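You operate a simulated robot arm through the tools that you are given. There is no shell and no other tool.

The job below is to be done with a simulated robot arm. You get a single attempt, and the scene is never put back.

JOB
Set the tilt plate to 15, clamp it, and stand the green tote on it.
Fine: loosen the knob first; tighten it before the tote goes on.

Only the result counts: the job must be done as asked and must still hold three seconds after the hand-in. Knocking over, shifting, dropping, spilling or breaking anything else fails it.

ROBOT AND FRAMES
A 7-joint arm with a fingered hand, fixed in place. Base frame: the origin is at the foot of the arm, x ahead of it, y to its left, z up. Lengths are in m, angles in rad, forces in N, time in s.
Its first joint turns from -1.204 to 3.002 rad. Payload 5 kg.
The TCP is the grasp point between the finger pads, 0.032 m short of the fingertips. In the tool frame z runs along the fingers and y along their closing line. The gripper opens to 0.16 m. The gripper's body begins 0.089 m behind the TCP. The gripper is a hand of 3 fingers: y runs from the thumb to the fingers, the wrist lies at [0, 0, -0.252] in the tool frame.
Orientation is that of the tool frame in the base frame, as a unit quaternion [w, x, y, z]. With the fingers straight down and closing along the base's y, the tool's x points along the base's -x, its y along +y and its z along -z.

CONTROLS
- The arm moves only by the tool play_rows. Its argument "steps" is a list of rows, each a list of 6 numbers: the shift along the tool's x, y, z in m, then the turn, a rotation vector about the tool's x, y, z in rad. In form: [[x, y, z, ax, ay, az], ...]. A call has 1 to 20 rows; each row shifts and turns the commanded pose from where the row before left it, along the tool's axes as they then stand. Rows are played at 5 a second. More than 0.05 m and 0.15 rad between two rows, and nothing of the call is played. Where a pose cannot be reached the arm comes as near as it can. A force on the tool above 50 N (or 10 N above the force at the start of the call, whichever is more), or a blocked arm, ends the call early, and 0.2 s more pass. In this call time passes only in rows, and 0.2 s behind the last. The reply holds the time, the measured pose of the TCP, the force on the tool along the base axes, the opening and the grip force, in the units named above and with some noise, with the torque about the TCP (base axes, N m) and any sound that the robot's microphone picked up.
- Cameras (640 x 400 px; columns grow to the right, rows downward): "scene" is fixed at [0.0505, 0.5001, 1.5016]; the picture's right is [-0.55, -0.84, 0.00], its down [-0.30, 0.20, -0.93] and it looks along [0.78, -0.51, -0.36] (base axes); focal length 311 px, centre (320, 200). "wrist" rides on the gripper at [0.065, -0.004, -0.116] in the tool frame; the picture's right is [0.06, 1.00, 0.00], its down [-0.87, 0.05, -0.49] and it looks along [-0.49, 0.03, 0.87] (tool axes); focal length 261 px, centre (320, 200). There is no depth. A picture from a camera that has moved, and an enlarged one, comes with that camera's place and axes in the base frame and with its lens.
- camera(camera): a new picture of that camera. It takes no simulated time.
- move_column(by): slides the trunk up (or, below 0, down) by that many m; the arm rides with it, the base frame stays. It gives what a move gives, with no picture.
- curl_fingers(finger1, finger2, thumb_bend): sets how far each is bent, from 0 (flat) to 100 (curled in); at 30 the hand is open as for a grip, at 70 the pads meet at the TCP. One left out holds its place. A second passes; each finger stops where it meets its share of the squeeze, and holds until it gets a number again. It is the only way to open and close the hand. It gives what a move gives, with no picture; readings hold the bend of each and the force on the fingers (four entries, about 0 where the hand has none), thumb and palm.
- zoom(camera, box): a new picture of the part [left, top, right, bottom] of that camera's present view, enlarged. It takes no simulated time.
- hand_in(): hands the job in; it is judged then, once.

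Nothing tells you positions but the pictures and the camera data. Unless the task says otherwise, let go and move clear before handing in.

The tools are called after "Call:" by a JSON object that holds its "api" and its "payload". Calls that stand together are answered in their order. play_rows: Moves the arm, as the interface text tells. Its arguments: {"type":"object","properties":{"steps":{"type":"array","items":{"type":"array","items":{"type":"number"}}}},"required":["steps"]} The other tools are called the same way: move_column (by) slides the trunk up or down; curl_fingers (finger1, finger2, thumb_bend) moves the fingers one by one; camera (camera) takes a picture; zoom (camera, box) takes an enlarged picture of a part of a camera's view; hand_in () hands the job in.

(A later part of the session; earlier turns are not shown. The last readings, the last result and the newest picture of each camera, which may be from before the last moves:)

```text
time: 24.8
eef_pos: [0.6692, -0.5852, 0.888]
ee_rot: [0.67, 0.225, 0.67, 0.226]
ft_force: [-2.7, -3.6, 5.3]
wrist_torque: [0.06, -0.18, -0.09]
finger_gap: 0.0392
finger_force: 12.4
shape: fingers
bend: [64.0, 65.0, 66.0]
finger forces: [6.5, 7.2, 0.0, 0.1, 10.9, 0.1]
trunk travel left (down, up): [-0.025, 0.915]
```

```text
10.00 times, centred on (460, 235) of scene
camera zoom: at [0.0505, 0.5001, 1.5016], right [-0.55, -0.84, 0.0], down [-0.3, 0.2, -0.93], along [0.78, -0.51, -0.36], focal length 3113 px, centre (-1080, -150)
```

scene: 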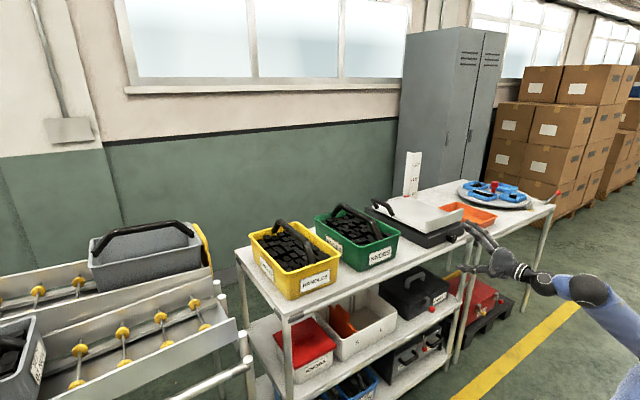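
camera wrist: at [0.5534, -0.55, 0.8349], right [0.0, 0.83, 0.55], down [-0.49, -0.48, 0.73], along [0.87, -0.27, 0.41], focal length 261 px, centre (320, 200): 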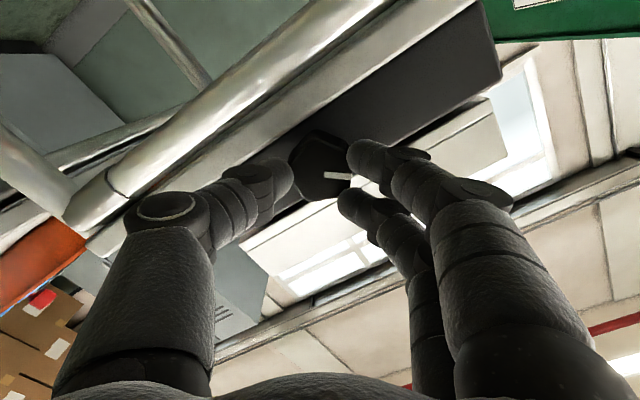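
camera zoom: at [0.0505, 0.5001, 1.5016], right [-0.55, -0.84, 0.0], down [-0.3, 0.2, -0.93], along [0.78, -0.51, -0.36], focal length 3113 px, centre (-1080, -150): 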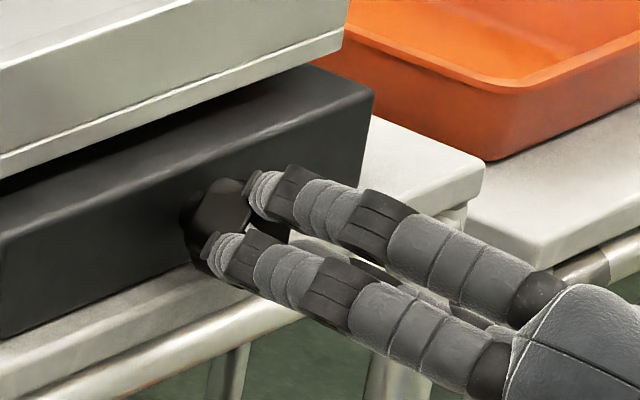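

The hand has turned about 53° with the knob following. I'll keep turning while watching the forces.

Call:
{"api": "play_rows", "payload": {"steps": [[0, 0, 0, 0, 0, -0.1], [0, 0, 0, 0, 0, -0.1], [0, 0, 0, 0, 0, -0.1], [0, 0, 0, 0, 0, -0.1]]}}

Call:
{"api": "zoom", "payload": {"camera": "wrist", "box": [220, 80, 440, 260]}}

Call:
{"api": "zoom", "payload": {"camera": "scene", "box": [430, 215, 490, 255]}}

```text
time: 25.8
eef_pos: [0.6686, -0.5854, 0.8876]
ee_rot: [0.702, 0.087, 0.702, 0.089]
ft_force: [-7.9, -1.8, 9.0]
wrist_torque: [0.06, -0.24, -0.05]
finger_gap: 0.0391
finger_force: 14.9
shape: fingers
bend: [64.0, 65.0, 66.0]
finger forces: [7.1, 9.2, 0.1, 0.1, 13.9, 0.1]
trunk travel left (down, up): [-0.025, 0.915]
```

```text
2.22 times, centred on (330, 170) of wrist
camera zoom: at [0.5537, -0.5735, 0.8254], right [0.0, 0.98, 0.19], down [-0.49, -0.16, 0.86], along [0.87, -0.09, 0.48], focal length 579 px, centre (298, 267)
```

zoom: 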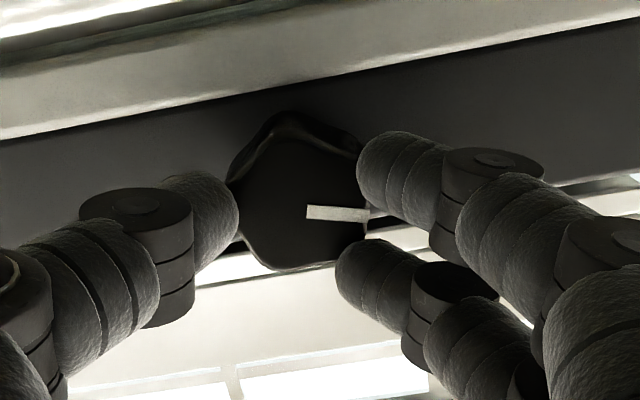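

```text
10.00 times, centred on (460, 235) of scene
camera zoom: at [0.0505, 0.5001, 1.5016], right [-0.55, -0.84, 0.0], down [-0.3, 0.2, -0.93], along [0.78, -0.51, -0.36], focal length 3113 px, centre (-1080, -150)
```

zoom: 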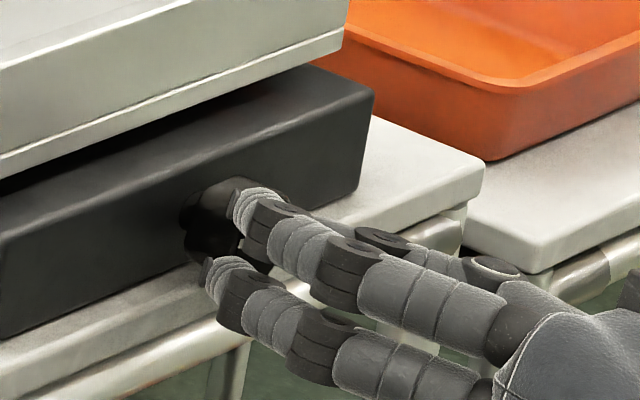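

The hand has turned about 76° and the lower finger is touching the bench edge lightly. I'll raise it and back it off 2 mm while continuing to turn.

Call:
{"api": "play_rows", "payload": {"steps": [[-0.002, 0.0005, -0.002, 0, 0, -0.05], [0, 0, 0, 0, 0, -0.1], [0, 0, 0, 0, 0, -0.1], [0, 0, 0, 0, 0, -0.1], [0, 0, 0, 0, 0, -0.1]]}}

Call:
{"api": "zoom", "payload": {"camera": "wrist", "box": [220, 80, 440, 260]}}

Call:
{"api": "zoom", "payload": {"camera": "scene", "box": [360, 140, 490, 255]}}

```text
time: 26.9
eef_pos: [0.6665, -0.5863, 0.8901]
ee_rot: [0.703, -0.07, 0.704, -0.07]
ft_force: [-19.5, 8.0, -4.0]
wrist_torque: [-0.01, 0.2, 0.41]
finger_gap: 0.0261
finger_force: 19.7
shape: fingers
bend: [66.0, 66.0, 69.0]
finger forces: [12.0, 8.0, 0.0, 0.1, 19.4, 0.0]
trunk travel left (down, up): [-0.025, 0.915]
```

```text
2.22 times, centred on (330, 170) of wrist
camera zoom: at [0.5511, -0.6025, 0.8278], right [0.0, 0.97, -0.26], down [-0.49, 0.23, 0.84], along [0.87, 0.13, 0.47], focal length 579 px, centre (298, 267)
```

zoom: 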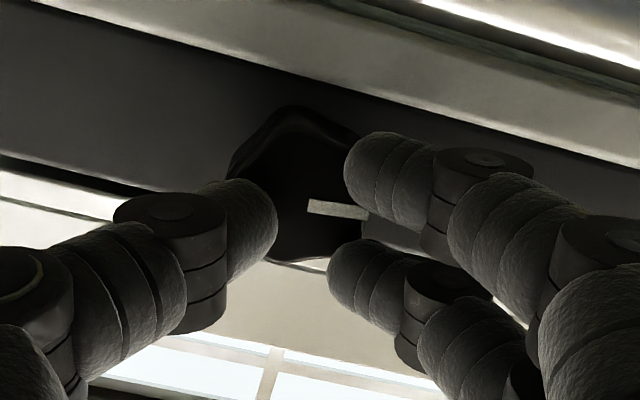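

```text
3.48 times, centred on (425, 198) of scene
camera zoom: at [0.0505, 0.5001, 1.5016], right [-0.55, -0.84, 0.0], down [-0.3, 0.2, -0.93], along [0.78, -0.51, -0.36], focal length 1083 px, centre (-45, 209)
```

zoom: 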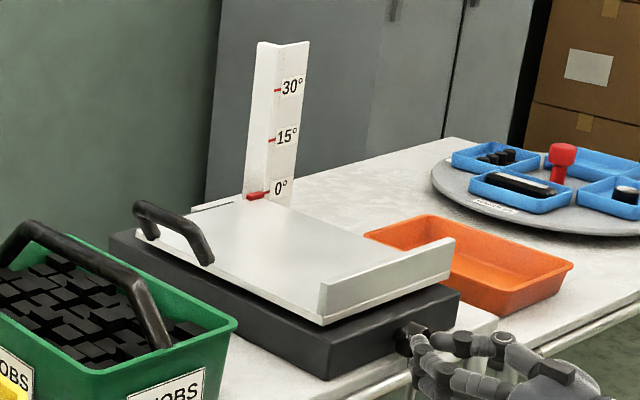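

The knob has turned about 95° and the tips are starting to slip off its face. I'll open the fingers, back away and look at the mark.

Call:
{"api": "curl_fingers", "payload": {"finger1": 55, "finger2": 55, "thumb_bend": 55}}

Call:
{"api": "play_rows", "payload": {"steps": [[0, 0, -0.02, 0, 0, 0], [0, 0, -0.03, 0, 0, 0], [0, 0, -0.04, 0, 0, 0], [0, 0, 0, 0, 0, 0]]}}

Call:
{"api": "zoom", "payload": {"camera": "wrist", "box": [240, 60, 420, 200]}}

Call:
{"api": "zoom", "payload": {"camera": "scene", "box": [430, 215, 490, 255]}}

```text
time: 27.9
eef_pos: [0.6651, -0.5853, 0.8923]
ee_rot: [0.704, -0.069, 0.703, -0.07]
ft_force: [-35.0, 6.6, -1.1]
wrist_torque: [-0.02, -0.06, -0.44]
finger_gap: 0.0453
finger_force: 17.6
shape: fingers
bend: [55.0, 55.0, 63.0]
finger forces: [0.0, 0.1, 0.0, 0.0, 34.7, 0.1]
trunk travel left (down, up): [-0.025, 0.915]
```

```text
time: 28.9
eef_pos: [0.5748, -0.5868, 0.8882]
ee_rot: [0.703, -0.071, 0.704, -0.07]
ft_force: [-0.3, -1.1, 0.4]
wrist_torque: [0.03, -0.01, 0.02]
finger_gap: 0.0664
finger_force: 0.1
shape: fingers
bend: [55.0, 55.0, 55.0]
finger forces: [0.0, 0.0, 0.0, 0.0, 0.1, 0.1]
trunk travel left (down, up): [-0.025, 0.915]
```

```text
2.86 times, centred on (330, 130) of wrist
camera zoom: at [0.46, -0.6044, 0.8262], right [0.0, 0.97, -0.26], down [-0.49, 0.23, 0.84], along [0.87, 0.13, 0.47], focal length 745 px, centre (291, 400)
```

zoom: 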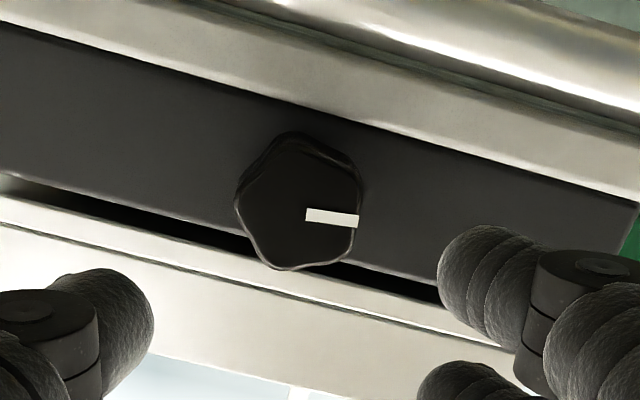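

```text
10.00 times, centred on (460, 235) of scene
camera zoom: at [0.0505, 0.5001, 1.5016], right [-0.55, -0.84, 0.0], down [-0.3, 0.2, -0.93], along [0.78, -0.51, -0.36], focal length 3113 px, centre (-1080, -150)
```

zoom: 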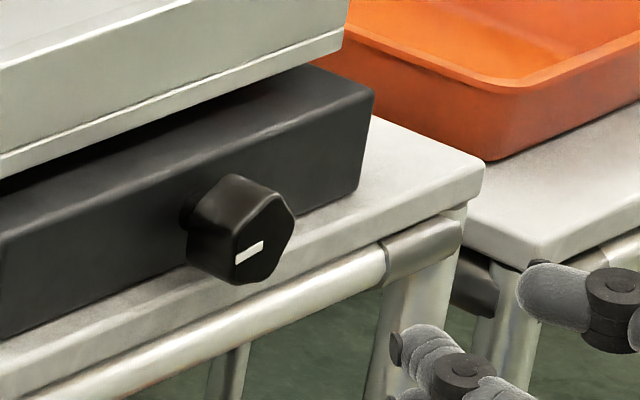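

The knob's mark has gone from 12 o'clock to just past 9 o'clock, so it should be loose. Next I'll lift the plate by its handle bar, which is near x 0.95–1.04, y -0.441, z 0.98. I'll back off, raise the trunk and re-aim the hand downward at an angle.

Call:
{"api": "move_column", "payload": {"by": 0.3}}

Call:
{"api": "play_rows", "payload": {"steps": [[0, 0, 0, 0, 0, 0.1], [0, 0, 0, 0, 0, 0.1], [0, 0, 0, 0, 0.14, 0], [0, 0, 0, 0, 0.14, 0], [0, 0, 0, 0, 0.14, 0], [0, 0, 0, 0, 0.14, 0], [0, 0, 0, 0, 0.14, 0], [0, 0, 0, 0, 0, 0]]}}

Call:
{"api": "camera", "payload": {"camera": "wrist"}}

Call:
{"api": "camera", "payload": {"camera": "scene"}}

```text
time: 31.9
eef_pos: [0.5765, -0.5871, 1.1871]
ee_rot: [0.703, -0.071, 0.704, -0.069]
ft_force: [0.0, 0.5, 0.0]
wrist_torque: [-0.02, 0.03, 0.04]
finger_gap: 0.0663
finger_force: 0.1
shape: fingers
bend: [55.0, 55.0, 55.0]
finger forces: [0.0, 0.0, 0.1, 0.0, 0.0, 0.0]
trunk travel left (down, up): [-0.325, 0.615]
```

```text
time: 33.8
eef_pos: [0.5769, -0.587, 1.1881]
ee_rot: [0.42, 0.001, 0.908, 0.001]
ft_force: [-0.5, 0.7, -0.6]
wrist_torque: [0.01, 0.0, 0.0]
finger_gap: 0.0667
finger_force: 0.1
shape: fingers
bend: [55.0, 55.0, 55.0]
finger forces: [0.1, 0.1, 0.0, 0.0, 0.0, 0.0]
trunk travel left (down, up): [-0.325, 0.615]
```

```text
taken
camera wrist: at [0.4469, -0.5913, 1.2136], right [-0.04, 1.0, -0.05], down [0.19, 0.05, 0.98], along [0.98, 0.03, -0.19], focal length 261 px, centre (320, 200)
```

wrist: 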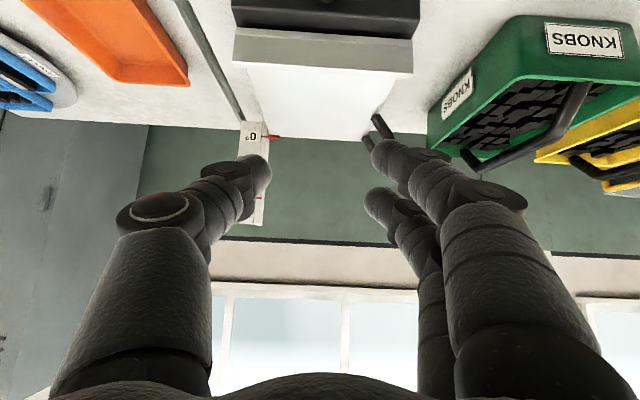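

```text
taken
```

scene: 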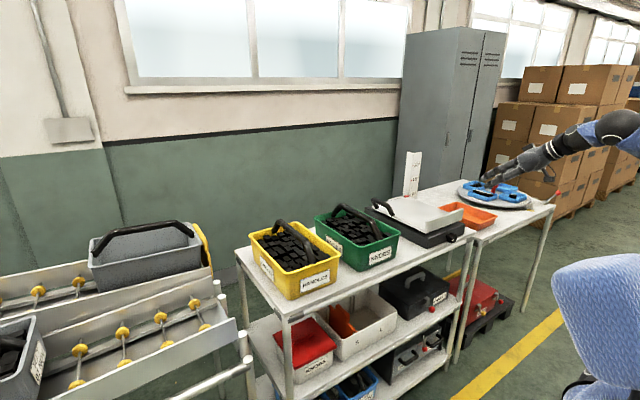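

The hand is tilted 50° outward as wanted. I'll move it above and in front of the plate's handle at a safe height and then look again.

Call:
{"api": "play_rows", "payload": {"steps": [[-0.0167, 0.0243, 0.0346, 0, 0, 0], [-0.0167, 0.0243, 0.0346, 0, 0, 0], [-0.0167, 0.0243, 0.0346, 0, 0, 0], [-0.0167, 0.0243, 0.0346, 0, 0, 0], [-0.0167, 0.0243, 0.0346, 0, 0, 0], [-0.0167, 0.0243, 0.0346, 0, 0, 0], [0, 0, 0, 0, 0, 0]]}}

Call:
{"api": "camera", "payload": {"camera": "wrist"}}

Call:
{"api": "zoom", "payload": {"camera": "scene", "box": [340, 130, 480, 230]}}

```text
time: 35.4
eef_pos: [0.7996, -0.44, 1.1314]
ee_rot: [0.421, -0.001, 0.907, 0.001]
ft_force: [0.5, -0.6, -0.8]
wrist_torque: [0.0, 0.0, -0.01]
finger_gap: 0.0665
finger_force: 0.0
shape: fingers
bend: [55.0, 55.0, 55.0]
finger forces: [0.0, 0.1, 0.1, 0.1, 0.0, 0.0]
trunk travel left (down, up): [-0.325, 0.615]
```

```text
taken
camera wrist: at [0.67, -0.445, 1.156], right [-0.04, 1.0, -0.05], down [0.18, 0.05, 0.98], along [0.98, 0.03, -0.19], focal length 261 px, centre (320, 200)
```

wrist: 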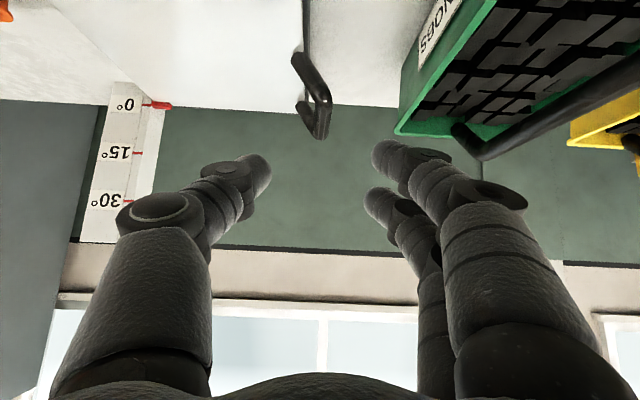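

```text
4.00 times, centred on (410, 180) of scene
camera zoom: at [0.0505, 0.5001, 1.5016], right [-0.55, -0.84, 0.0], down [-0.3, 0.2, -0.93], along [0.78, -0.51, -0.36], focal length 1245 px, centre (-40, 280)
```

zoom: 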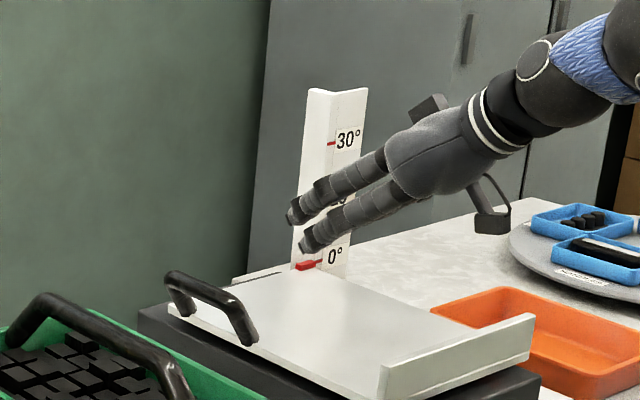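

Call:
{"api": "zoom", "payload": {"camera": "wrist", "box": [260, 30, 380, 150]}}

Call:
{"api": "zoom", "payload": {"camera": "scene", "box": [370, 185, 420, 220]}}

Call:
{"api": "zoom", "payload": {"camera": "wrist", "box": [60, 70, 260, 260]}}

```text
3.33 times, centred on (320, 90) of wrist
camera zoom: at [0.67, -0.445, 1.156], right [-0.04, 1.0, -0.05], down [0.18, 0.05, 0.98], along [0.98, 0.03, -0.19], focal length 869 px, centre (320, 567)
```

zoom: 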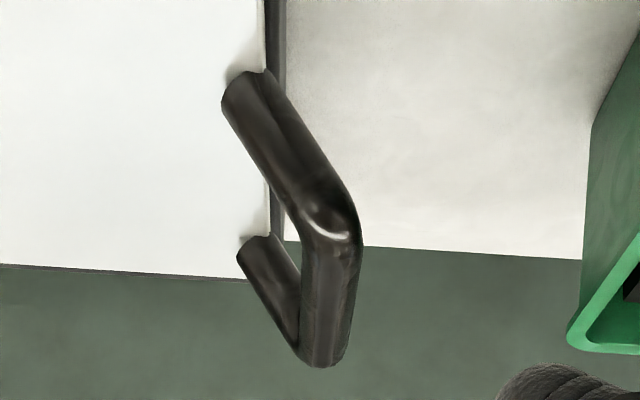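

```text
11.43 times, centred on (395, 202) of scene
camera zoom: at [0.0505, 0.5001, 1.5016], right [-0.55, -0.84, 0.0], down [-0.3, 0.2, -0.93], along [0.78, -0.51, -0.36], focal length 3558 px, centre (-537, 171)
```

zoom: 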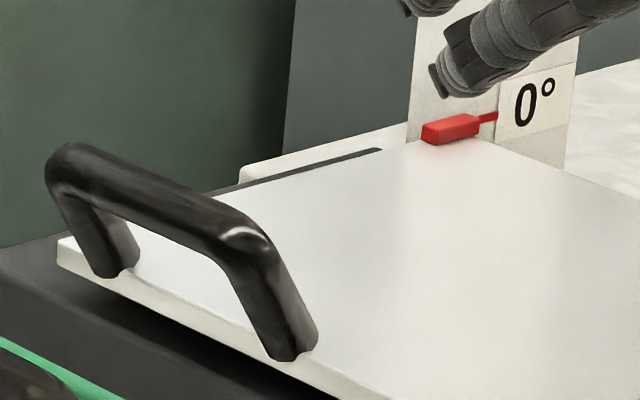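

```text
2.11 times, centred on (160, 165) of wrist
camera zoom: at [0.67, -0.445, 1.156], right [-0.04, 1.0, -0.05], down [0.18, 0.05, 0.98], along [0.98, 0.03, -0.19], focal length 549 px, centre (657, 274)
```

zoom: 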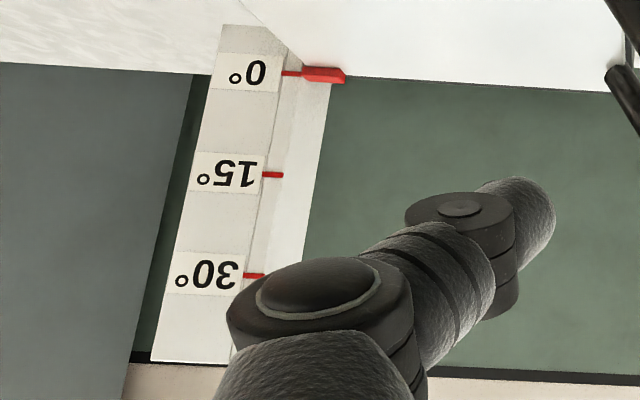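

The handle bar is at y≈-0.438, z≈0.984, from x 0.935 to 1.037, and the plate hinges near x≈0.76. The 0° and 15° ticks are about 0.080 m apart in height. I'll move down along the tool axis to just short of the bar.

Call:
{"api": "play_rows", "payload": {"steps": [[-0.0008, 0.0007, 0.0435, 0, 0, 0], [-0.0008, 0.0007, 0.0435, 0, 0, 0], [-0.0008, 0.0007, 0.0435, 0, 0, 0], [0, 0, 0, 0, 0, 0]]}}

Call:
{"api": "camera", "payload": {"camera": "wrist"}}

Call:
{"api": "zoom", "payload": {"camera": "scene", "box": [350, 150, 450, 225]}}

```text
time: 36.4
eef_pos: [0.9004, -0.437, 1.0457]
ee_rot: [0.42, -0.001, 0.907, 0.001]
ft_force: [-0.3, -0.3, -0.7]
wrist_torque: [-0.03, -0.01, 0.0]
finger_gap: 0.0664
finger_force: 0.0
shape: fingers
bend: [55.0, 55.0, 55.0]
finger forces: [0.0, 0.0, 0.0, 0.1, 0.0, 0.0]
trunk travel left (down, up): [-0.325, 0.615]
```

```text
taken
camera wrist: at [0.7711, -0.4412, 1.0718], right [-0.04, 1.0, -0.05], down [0.18, 0.05, 0.98], along [0.98, 0.03, -0.19], focal length 261 px, centre (320, 200)
```

wrist: 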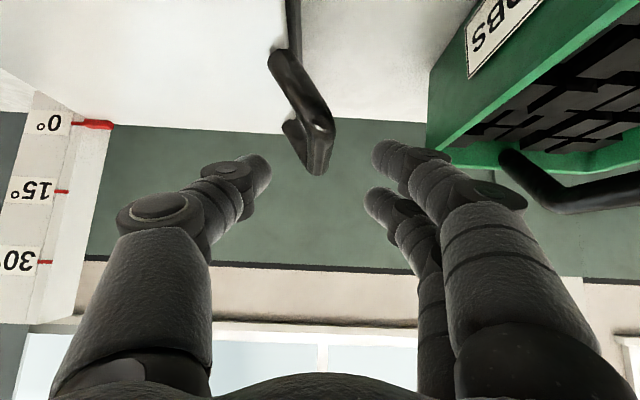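

```text
5.33 times, centred on (400, 188) of scene
camera zoom: at [0.0505, 0.5001, 1.5016], right [-0.55, -0.84, 0.0], down [-0.3, 0.2, -0.93], along [0.78, -0.51, -0.36], focal length 1660 px, centre (-107, 267)
```

zoom: 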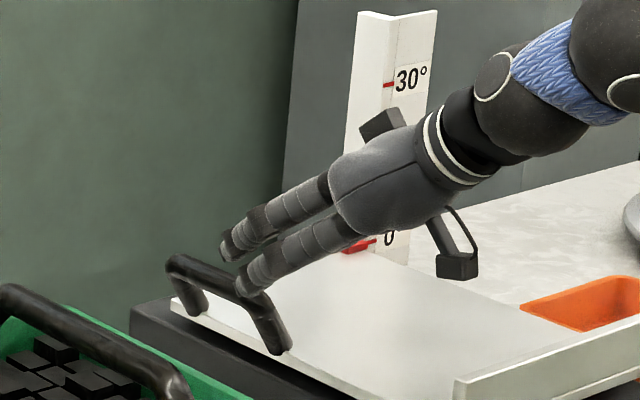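

The bar is centred between the thumb and fingers. I'll advance about 0.097 m along the tool axis until the bar sits at the TCP.

Call:
{"api": "play_rows", "payload": {"steps": [[0, 0, 0.0325, 0, 0, 0], [0, 0, 0.0325, 0, 0, 0], [0, 0, 0.031, 0, 0, 0], [0, 0, 0, 0, 0, 0]]}}

Call:
{"api": "camera", "payload": {"camera": "wrist"}}

Call:
{"api": "zoom", "payload": {"camera": "scene", "box": [350, 150, 450, 225]}}

```text
time: 37.4
eef_pos: [0.9746, -0.4372, 0.9843]
ee_rot: [0.421, 0.0, 0.907, 0.001]
ft_force: [0.9, 1.1, -0.8]
wrist_torque: [0.0, 0.01, -0.03]
finger_gap: 0.0666
finger_force: 0.1
shape: fingers
bend: [55.0, 55.0, 55.0]
finger forces: [0.1, 0.0, 0.0, 0.0, 0.1, 0.1]
trunk travel left (down, up): [-0.325, 0.615]
```

```text
taken
camera wrist: at [0.845, -0.4419, 1.0094], right [-0.04, 1.0, -0.05], down [0.18, 0.05, 0.98], along [0.98, 0.03, -0.19], focal length 261 px, centre (320, 200)
```

wrist: 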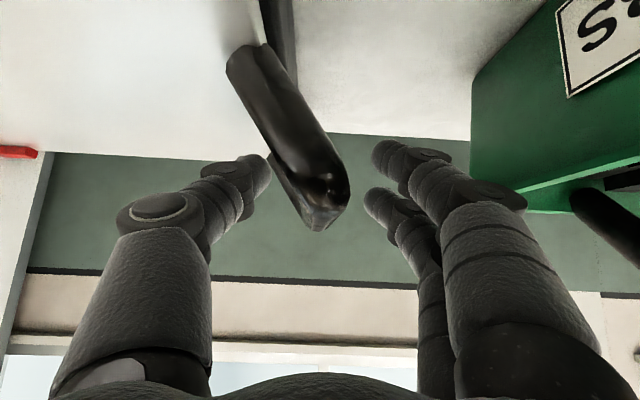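

```text
5.33 times, centred on (400, 188) of scene
camera zoom: at [0.0505, 0.5001, 1.5016], right [-0.55, -0.84, 0.0], down [-0.3, 0.2, -0.93], along [0.78, -0.51, -0.36], focal length 1660 px, centre (-107, 267)
```

zoom: 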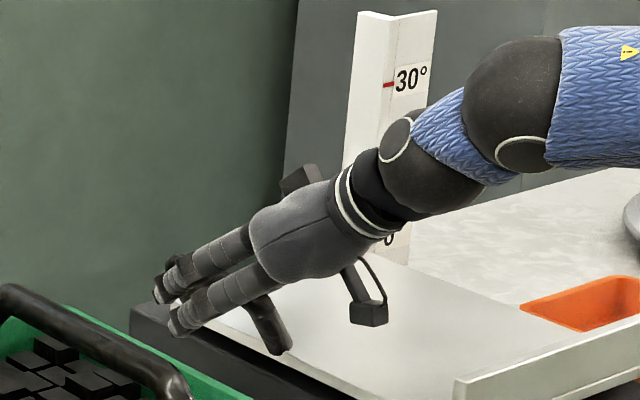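

The bar is between the thumb and the fingers, so I'll close on it.

Call:
{"api": "curl_fingers", "payload": {"finger1": 72, "finger2": 72, "thumb_bend": 72}}

Call:
{"api": "zoom", "payload": {"camera": "wrist", "box": [200, 60, 440, 260]}}

```text
time: 38.4
eef_pos: [0.9756, -0.4373, 0.9832]
ee_rot: [0.421, 0.0, 0.907, 0.001]
ft_force: [4.7, 2.1, -4.8]
wrist_torque: [0.0, 0.09, 0.11]
finger_gap: 0.0103
finger_force: 6.5
shape: fingers
bend: [72.0, 68.0, 69.0]
finger forces: [0.1, 7.5, 0.1, 0.1, 5.0, 0.0]
trunk travel left (down, up): [-0.325, 0.615]
```

```text
2.00 times, centred on (320, 160) of wrist
camera zoom: at [0.8455, -0.4419, 1.0083], right [-0.04, 1.0, -0.05], down [0.19, 0.05, 0.98], along [0.98, 0.03, -0.19], focal length 521 px, centre (320, 280)
```

zoom: 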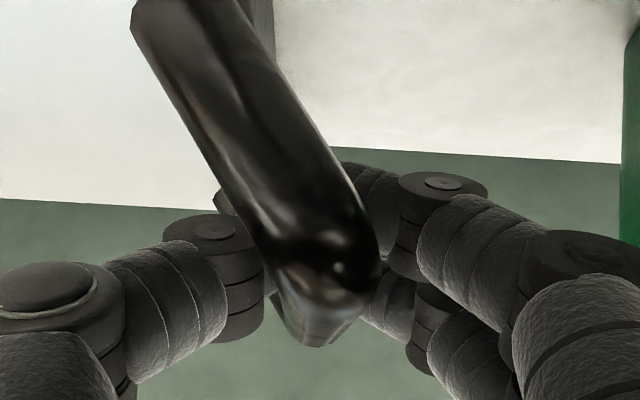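

The bar is held between the thumb and one finger, with the other finger hooked underneath. I'll lift along the plate's arc in small steps and check that the plate moves freely.

Call:
{"api": "play_rows", "payload": {"steps": [[-0.0035, 0, -0.005, 0, -0.0262, 0], [-0.0035, 0, -0.005, 0, -0.0262, 0], [0, 0, 0, 0, 0, 0]]}}

Call:
{"api": "zoom", "payload": {"camera": "scene", "box": [350, 150, 450, 225]}}

Call:
{"api": "camera", "payload": {"camera": "wrist"}}

```text
time: 39.1
eef_pos: [0.9728, -0.4387, 0.9975]
ee_rot: [0.445, 0.0, 0.896, 0.001]
ft_force: [4.0, 3.1, -5.3]
wrist_torque: [-0.06, 0.1, 0.15]
finger_gap: 0.0101
finger_force: 6.5
shape: fingers
bend: [72.0, 68.0, 69.0]
finger forces: [0.0, 7.9, 0.0, 0.0, 5.0, 0.0]
trunk travel left (down, up): [-0.325, 0.615]
```

```text
5.33 times, centred on (400, 188) of scene
camera zoom: at [0.0505, 0.5001, 1.5016], right [-0.55, -0.84, 0.0], down [-0.3, 0.2, -0.93], along [0.78, -0.51, -0.36], focal length 1660 px, centre (-107, 267)
```

zoom: 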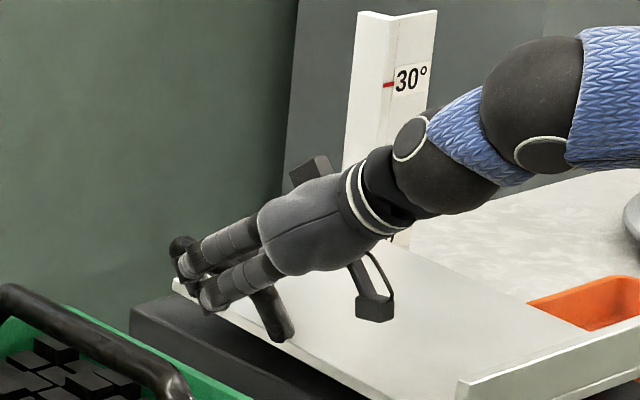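

```text
taken
camera wrist: at [0.8407, -0.4424, 1.0156], right [-0.04, 1.0, -0.05], down [0.13, 0.05, 0.99], along [0.99, 0.03, -0.14], focal length 261 px, centre (320, 200)
```

wrist: 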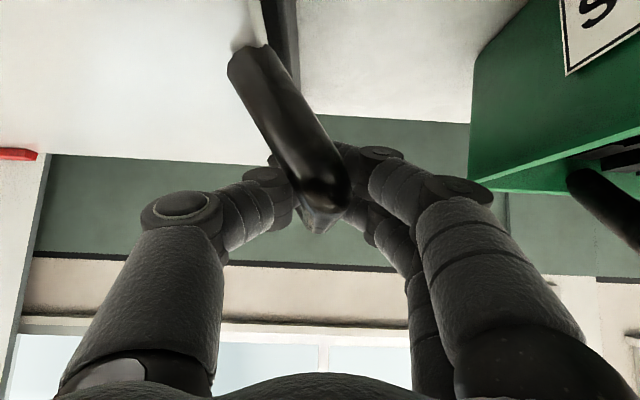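

The plate lifts easily with about 5 N, so the clamp is loose. I'll continue up the arc.

Call:
{"api": "play_rows", "payload": {"steps": [[-0.0035, 0, -0.005, 0, -0.0262, 0], [-0.0035, 0, -0.005, 0, -0.0262, 0], [-0.0035, 0, -0.005, 0, -0.0262, 0], [-0.0035, 0, -0.005, 0, -0.0262, 0], [-0.0035, 0, -0.005, 0, -0.0262, 0], [0, 0, 0, 0, 0, 0]]}}

Call:
{"api": "zoom", "payload": {"camera": "scene", "box": [350, 130, 470, 220]}}

Call:
{"api": "camera", "payload": {"camera": "wrist"}}

```text
time: 40.5
eef_pos: [0.9588, -0.4386, 1.0258]
ee_rot: [0.503, -0.001, 0.865, 0.001]
ft_force: [2.9, 1.5, -5.4]
wrist_torque: [-0.02, 0.1, 0.1]
finger_gap: 0.01
finger_force: 6.9
shape: fingers
bend: [72.0, 68.0, 69.0]
finger forces: [0.0, 7.6, 0.0, 0.0, 6.1, 0.1]
trunk travel left (down, up): [-0.325, 0.615]
```

```text
4.44 times, centred on (410, 175) of scene
camera zoom: at [0.0505, 0.5001, 1.5016], right [-0.55, -0.84, 0.0], down [-0.3, 0.2, -0.93], along [0.78, -0.51, -0.36], focal length 1384 px, centre (-80, 311)
```

zoom: 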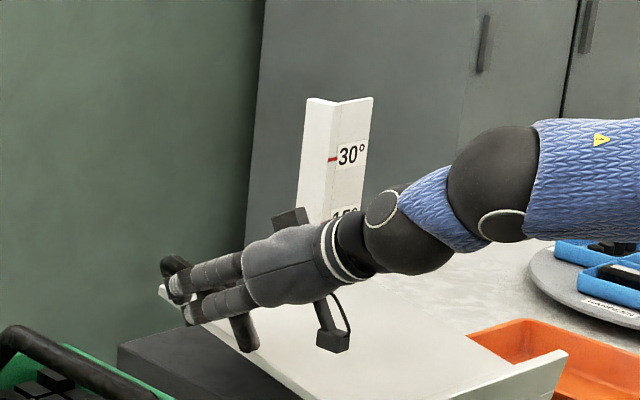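

```text
taken
camera wrist: at [0.8283, -0.4422, 1.0277], right [-0.03, 1.0, -0.05], down [0.0, 0.05, 1.0], along [1.0, 0.03, -0.01], focal length 261 px, centre (320, 200)
```

wrist: 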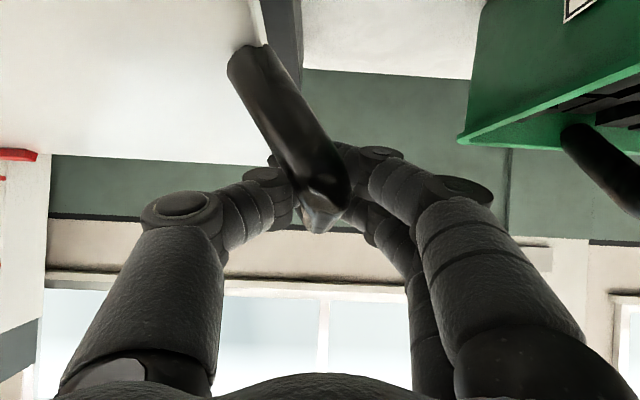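

Call:
{"api": "zoom", "payload": {"camera": "wrist", "box": [0, 120, 80, 220]}}

Call:
{"api": "play_rows", "payload": {"steps": [[-0.0035, 0, -0.005, 0, -0.0262, 0], [-0.0035, 0, -0.005, 0, -0.0262, 0], [-0.0035, 0, -0.005, 0, -0.0262, 0], [0, 0, 0, 0, 0, 0]]}}

Call:
{"api": "zoom", "payload": {"camera": "wrist", "box": [0, 120, 80, 220]}}

Call:
{"api": "zoom", "payload": {"camera": "scene", "box": [350, 130, 470, 220]}}

```text
4.00 times, centred on (40, 170) of wrist
camera zoom: at [0.8283, -0.4422, 1.0277], right [-0.03, 1.0, -0.05], down [0.0, 0.05, 1.0], along [1.0, 0.03, -0.01], focal length 1043 px, centre (1440, 320)
```

zoom: 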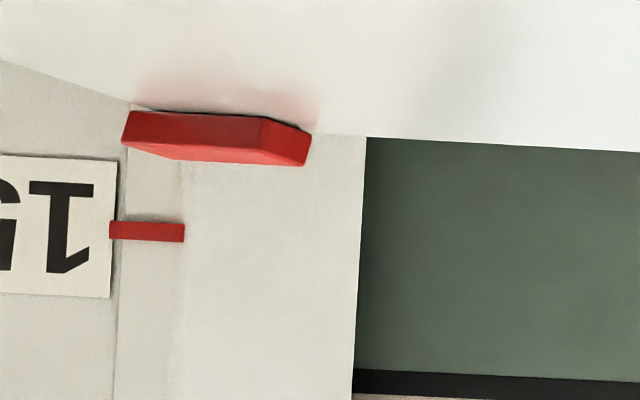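

```text
time: 41.5
eef_pos: [0.952, -0.4385, 1.0431]
ee_rot: [0.536, 0.0, 0.844, 0.0]
ft_force: [-2.2, 4.2, -7.7]
wrist_torque: [-0.09, 0.16, 0.16]
finger_gap: 0.0097
finger_force: 6.9
shape: fingers
bend: [72.0, 68.0, 69.0]
finger forces: [0.0, 9.0, 0.1, 0.0, 6.6, 0.1]
trunk travel left (down, up): [-0.325, 0.615]
```

```text
4.00 times, centred on (40, 170) of wrist
camera zoom: at [0.821, -0.4425, 1.0335], right [-0.03, 1.0, -0.06], down [-0.07, 0.05, 1.0], along [1.0, 0.03, 0.07], focal length 1043 px, centre (1440, 320)
```

zoom: 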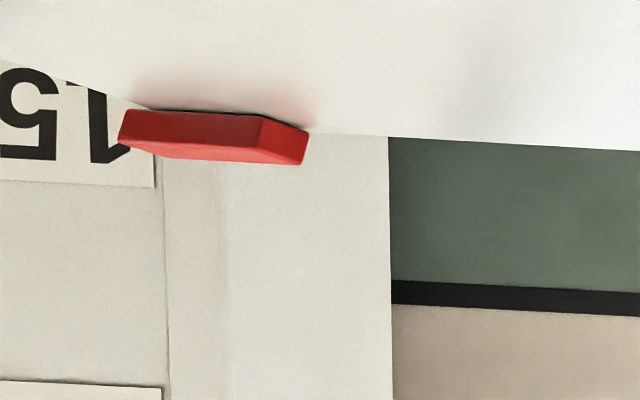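

```text
4.44 times, centred on (410, 175) of scene
camera zoom: at [0.0505, 0.5001, 1.5016], right [-0.55, -0.84, 0.0], down [-0.3, 0.2, -0.93], along [0.78, -0.51, -0.36], focal length 1384 px, centre (-80, 311)
```

zoom: 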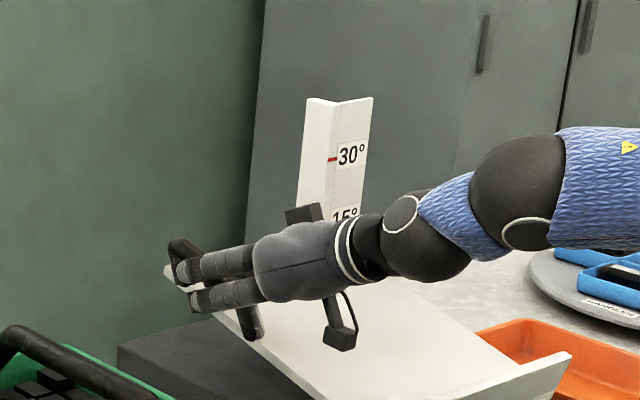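

By the hand's own rotation the plate should now be at 15.0°. I'll open the fingers gently and see whether the plate stays there.

Call:
{"api": "curl_fingers", "payload": {"finger1": 55, "finger2": 55, "thumb_bend": 55}}

Call:
{"api": "zoom", "payload": {"camera": "wrist", "box": [0, 120, 80, 220]}}

Call:
{"api": "camera", "payload": {"camera": "wrist"}}

```text
time: 42.5
eef_pos: [0.9535, -0.4392, 1.0434]
ee_rot: [0.536, 0.0, 0.844, 0.001]
ft_force: [0.4, -0.1, 0.4]
wrist_torque: [-0.02, 0.0, -0.02]
finger_gap: 0.0664
finger_force: 0.1
shape: fingers
bend: [55.0, 55.0, 55.0]
finger forces: [0.0, 0.1, 0.1, 0.1, 0.0, 0.0]
trunk travel left (down, up): [-0.325, 0.615]
```

```text
4.00 times, centred on (40, 170) of wrist
camera zoom: at [0.8208, -0.4425, 1.034], right [-0.03, 1.0, -0.06], down [-0.08, 0.05, 1.0], along [1.0, 0.03, 0.07], focal length 1043 px, centre (1440, 320)
```

zoom: 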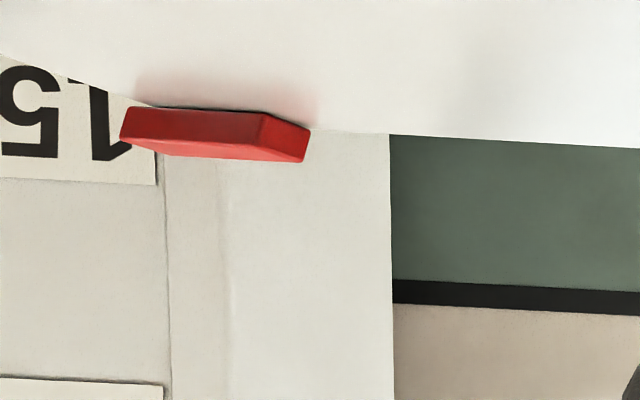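

```text
taken
camera wrist: at [0.8208, -0.4425, 1.034], right [-0.03, 1.0, -0.06], down [-0.08, 0.05, 1.0], along [1.0, 0.03, 0.07], focal length 261 px, centre (320, 200)
```

wrist: 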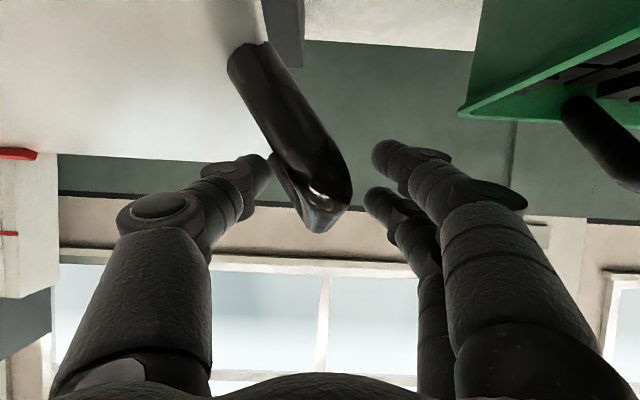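

The plate holds at its angle on its own. I'll back the hand straight out the way it came in and read the scale.

Call:
{"api": "play_rows", "payload": {"steps": [[0, 0, -0.03, 0, 0, 0], [0, 0, -0.03, 0, 0, 0], [0, 0, -0.04, 0, 0, 0], [0, 0, -0.04, 0, 0, 0], [0, 0, -0.04, 0, 0, 0], [0, 0, -0.04, 0, 0, 0], [0, 0, 0, 0, 0, 0]]}}

Call:
{"api": "zoom", "payload": {"camera": "scene", "box": [350, 130, 470, 220]}}

Call:
{"api": "camera", "payload": {"camera": "wrist"}}

```text
time: 44.1
eef_pos: [0.7534, -0.4374, 1.1382]
ee_rot: [0.536, 0.0, 0.844, 0.001]
ft_force: [-0.4, 0.3, -0.4]
wrist_torque: [0.03, 0.0, 0.03]
finger_gap: 0.0662
finger_force: 0.1
shape: fingers
bend: [55.0, 55.0, 55.0]
finger forces: [0.1, 0.1, 0.0, 0.0, 0.0, 0.0]
trunk travel left (down, up): [-0.325, 0.615]
```

```text
4.44 times, centred on (410, 175) of scene
camera zoom: at [0.0505, 0.5001, 1.5016], right [-0.55, -0.84, 0.0], down [-0.3, 0.2, -0.93], along [0.78, -0.51, -0.36], focal length 1384 px, centre (-80, 311)
```

zoom: 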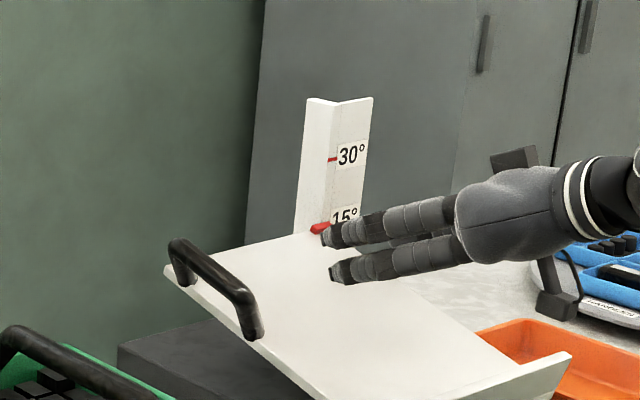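

```text
taken
camera wrist: at [0.6231, -0.4419, 1.1284], right [-0.03, 1.0, -0.05], down [-0.08, 0.05, 1.0], along [1.0, 0.03, 0.07], focal length 261 px, centre (320, 200)
```

wrist: 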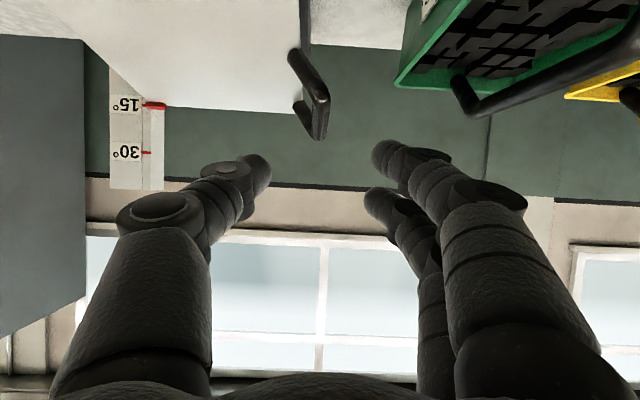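

Call:
{"api": "play_rows", "payload": {"steps": [[0.02, 0, -0.044, 0, 0, 0], [0.02, 0, -0.044, 0, 0, 0], [0.02, 0, -0.044, 0, 0, 0], [0, 0, 0, 0, 0, 0]]}}

Call:
{"api": "zoom", "payload": {"camera": "scene", "box": [390, 160, 430, 190]}}

Call:
{"api": "camera", "payload": {"camera": "wrist"}}

Call:
{"api": "zoom", "payload": {"camera": "scene", "box": [340, 130, 500, 250]}}

```text
time: 45.1
eef_pos: [0.6074, -0.4375, 1.1374]
ee_rot: [0.536, 0.0, 0.844, 0.001]
ft_force: [-1.1, 0.2, 1.0]
wrist_torque: [-0.02, 0.05, 0.0]
finger_gap: 0.0668
finger_force: 0.1
shape: fingers
bend: [55.0, 55.0, 55.0]
finger forces: [0.1, 0.0, 0.0, 0.0, 0.0, 0.0]
trunk travel left (down, up): [-0.325, 0.615]
```

```text
13.33 times, centred on (410, 175) of scene
camera zoom: at [0.0505, 0.5001, 1.5016], right [-0.55, -0.84, 0.0], down [-0.3, 0.2, -0.93], along [0.78, -0.51, -0.36], focal length 4150 px, centre (-880, 533)
```

zoom: 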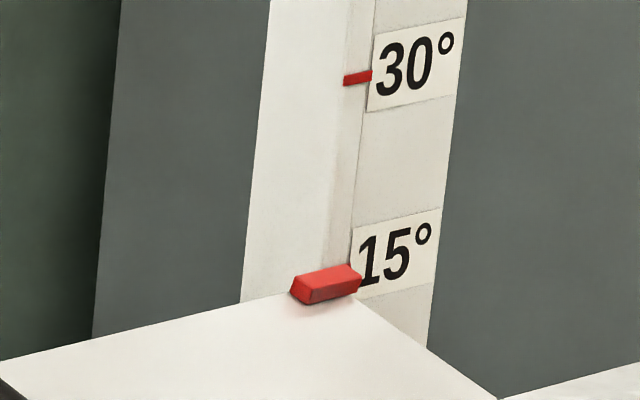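

```text
taken
camera wrist: at [0.4745, -0.4417, 1.1284], right [-0.03, 1.0, -0.05], down [-0.08, 0.05, 1.0], along [1.0, 0.03, 0.07], focal length 261 px, centre (320, 200)
```

wrist: 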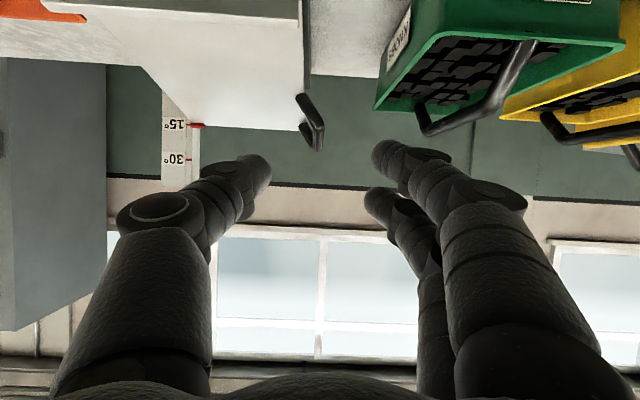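

```text
3.33 times, centred on (420, 190) of scene
camera zoom: at [0.0505, 0.5001, 1.5016], right [-0.55, -0.84, 0.0], down [-0.3, 0.2, -0.93], along [0.78, -0.51, -0.36], focal length 1038 px, centre (-13, 233)
```

zoom: 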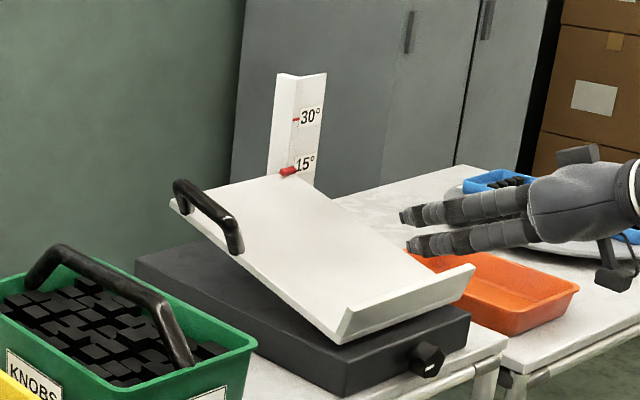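

The plate reads about 15°. I'll zoom in much closer on the pointer and scale to measure it properly.

Call:
{"api": "zoom", "payload": {"camera": "scene", "box": [404, 170, 420, 184]}}

Call:
{"api": "zoom", "payload": {"camera": "wrist", "box": [150, 100, 220, 180]}}

Call:
{"api": "zoom", "payload": {"camera": "scene", "box": [404, 154, 424, 166]}}

```text
16.00 times, centred on (412, 177) of scene
camera zoom: at [0.0505, 0.5001, 1.5016], right [-0.55, -0.84, 0.0], down [-0.3, 0.2, -0.93], along [0.78, -0.51, -0.36], focal length 4980 px, centre (-1152, 568)
```

zoom: 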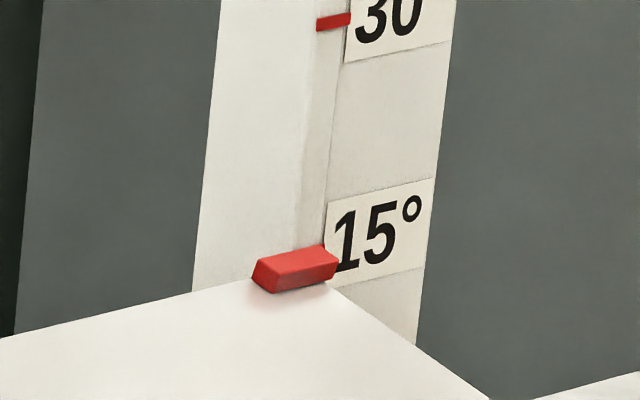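

```text
5.00 times, centred on (185, 140) of wrist
camera zoom: at [0.4745, -0.4417, 1.1284], right [-0.03, 1.0, -0.05], down [-0.08, 0.05, 1.0], along [1.0, 0.03, 0.07], focal length 1303 px, centre (995, 500)
```

zoom: 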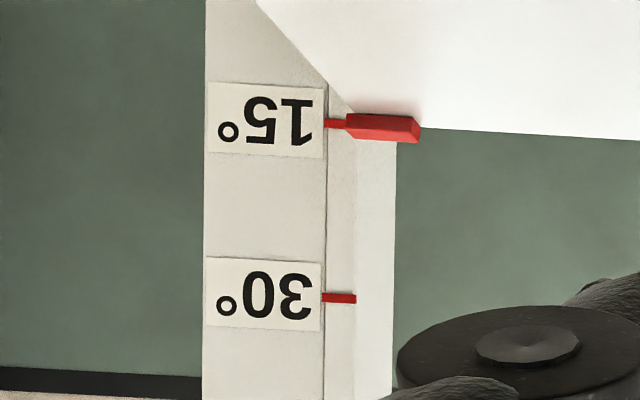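

```text
16.00 times, centred on (414, 160) of scene
camera zoom: at [0.0505, 0.5001, 1.5016], right [-0.55, -0.84, 0.0], down [-0.3, 0.2, -0.93], along [0.78, -0.51, -0.36], focal length 4980 px, centre (-1184, 840)
```

zoom: 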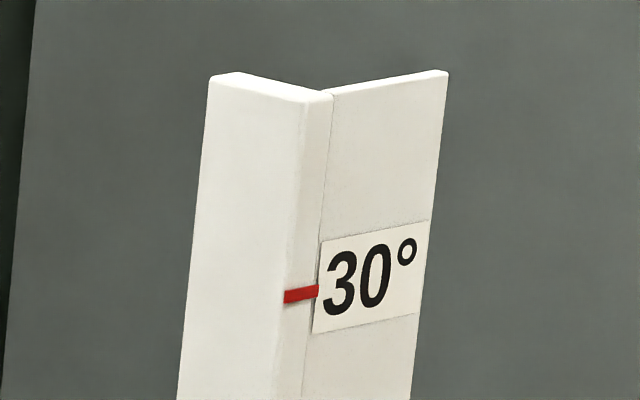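

Call:
{"api": "zoom", "payload": {"camera": "wrist", "box": [175, 115, 207, 135]}}

Call:
{"api": "zoom", "payload": {"camera": "scene", "box": [360, 170, 410, 220]}}

Call:
{"api": "zoom", "payload": {"camera": "wrist", "box": [280, 80, 345, 160]}}

```text
16.00 times, centred on (191, 125) of wrist
camera zoom: at [0.4745, -0.4417, 1.1284], right [-0.03, 1.0, -0.05], down [-0.08, 0.05, 1.0], along [1.0, 0.03, 0.07], focal length 4170 px, centre (2384, 1400)
```

zoom: 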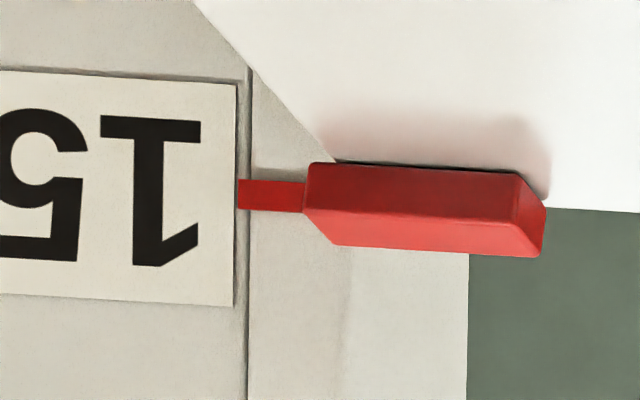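

```text
8.00 times, centred on (385, 195) of scene
camera zoom: at [0.0505, 0.5001, 1.5016], right [-0.55, -0.84, 0.0], down [-0.3, 0.2, -0.93], along [0.78, -0.51, -0.36], focal length 2490 px, centre (-200, 240)
```

zoom: 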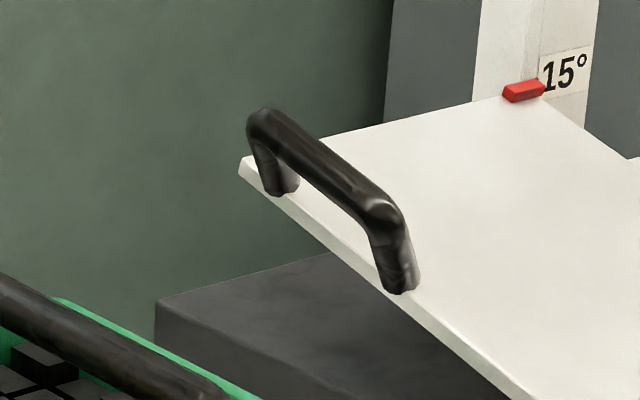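

```text
5.00 times, centred on (312, 120) of wrist
camera zoom: at [0.4745, -0.4417, 1.1284], right [-0.03, 1.0, -0.05], down [-0.08, 0.05, 1.0], along [1.0, 0.03, 0.07], focal length 1303 px, centre (358, 600)
```

zoom: 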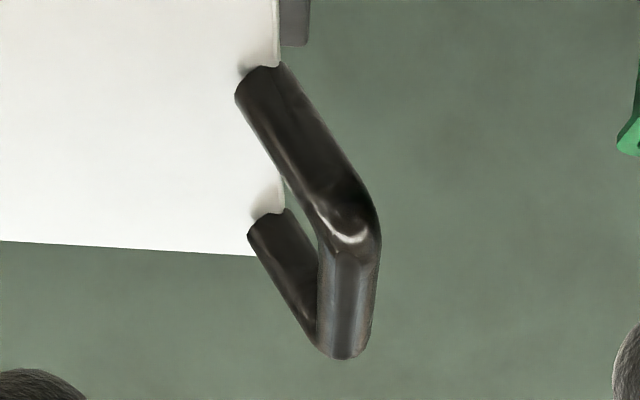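

My triangulation suggests the plate may be slightly over 15°, near 16°, and parallax makes it uncertain. For an exact reading I'll put the wrist camera at the 15° tick's height (z≈1.018) looking level, with the thumb opened out of the view.

Call:
{"api": "curl_fingers", "payload": {"finger1": 30, "finger2": 30, "thumb_bend": 30}}

Call:
{"api": "play_rows", "payload": {"steps": [[0.0332, -0.0333, 0.0156, 0, 0, 0], [0.0332, -0.0333, 0.0156, 0, 0, 0], [0.0332, -0.0333, 0.0156, 0, 0, 0], [0, 0, 0, 0, 0, 0]]}}

Call:
{"api": "camera", "payload": {"camera": "wrist"}}

```text
time: 46.1
eef_pos: [0.6066, -0.4369, 1.138]
ee_rot: [0.536, 0.001, 0.844, 0.0]
ft_force: [0.3, -0.2, -0.2]
wrist_torque: [0.03, 0.01, -0.01]
finger_gap: 0.1673
finger_force: 0.1
shape: fingers
bend: [30.0, 30.0, 30.0]
finger forces: [0.0, 0.0, 0.0, 0.0, 0.0, 0.1]
trunk travel left (down, up): [-0.325, 0.615]
```

```text
time: 47.1
eef_pos: [0.6047, -0.5378, 1.0293]
ee_rot: [0.537, 0.0, 0.844, 0.001]
ft_force: [-0.2, 0.6, 0.9]
wrist_torque: [-0.04, 0.02, -0.03]
finger_gap: 0.1681
finger_force: 0.1
shape: fingers
bend: [30.0, 30.0, 30.0]
finger forces: [0.0, 0.0, 0.0, 0.1, 0.1, 0.1]
trunk travel left (down, up): [-0.325, 0.615]
```

```text
taken
camera wrist: at [0.4734, -0.5424, 1.0201], right [-0.03, 1.0, -0.06], down [-0.08, 0.05, 1.0], along [1.0, 0.03, 0.07], focal length 261 px, centre (320, 200)
```

wrist: 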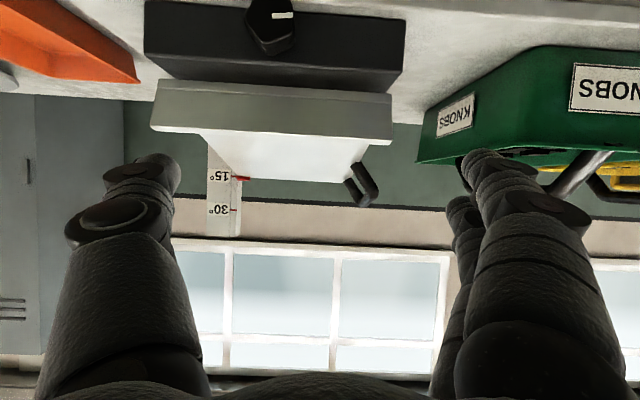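

Call:
{"api": "zoom", "payload": {"camera": "wrist", "box": [224, 166, 264, 191]}}

Call:
{"api": "zoom", "payload": {"camera": "wrist", "box": [190, 140, 290, 240]}}

```text
16.00 times, centred on (244, 178) of wrist
camera zoom: at [0.4734, -0.5424, 1.0201], right [-0.03, 1.0, -0.06], down [-0.08, 0.05, 1.0], along [1.0, 0.03, 0.07], focal length 4170 px, centre (1536, 544)
```

zoom: 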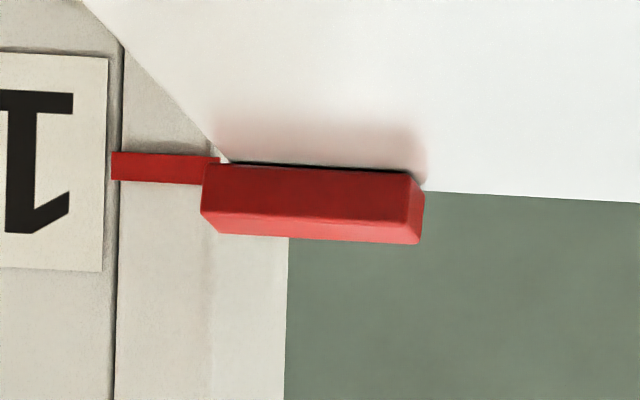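

```text
4.00 times, centred on (240, 190) of wrist
camera zoom: at [0.4734, -0.5424, 1.0201], right [-0.03, 1.0, -0.06], down [-0.08, 0.05, 1.0], along [1.0, 0.03, 0.07], focal length 1043 px, centre (640, 240)
```

zoom: 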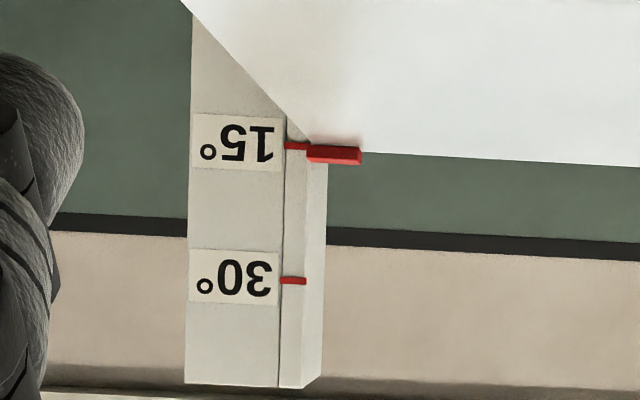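

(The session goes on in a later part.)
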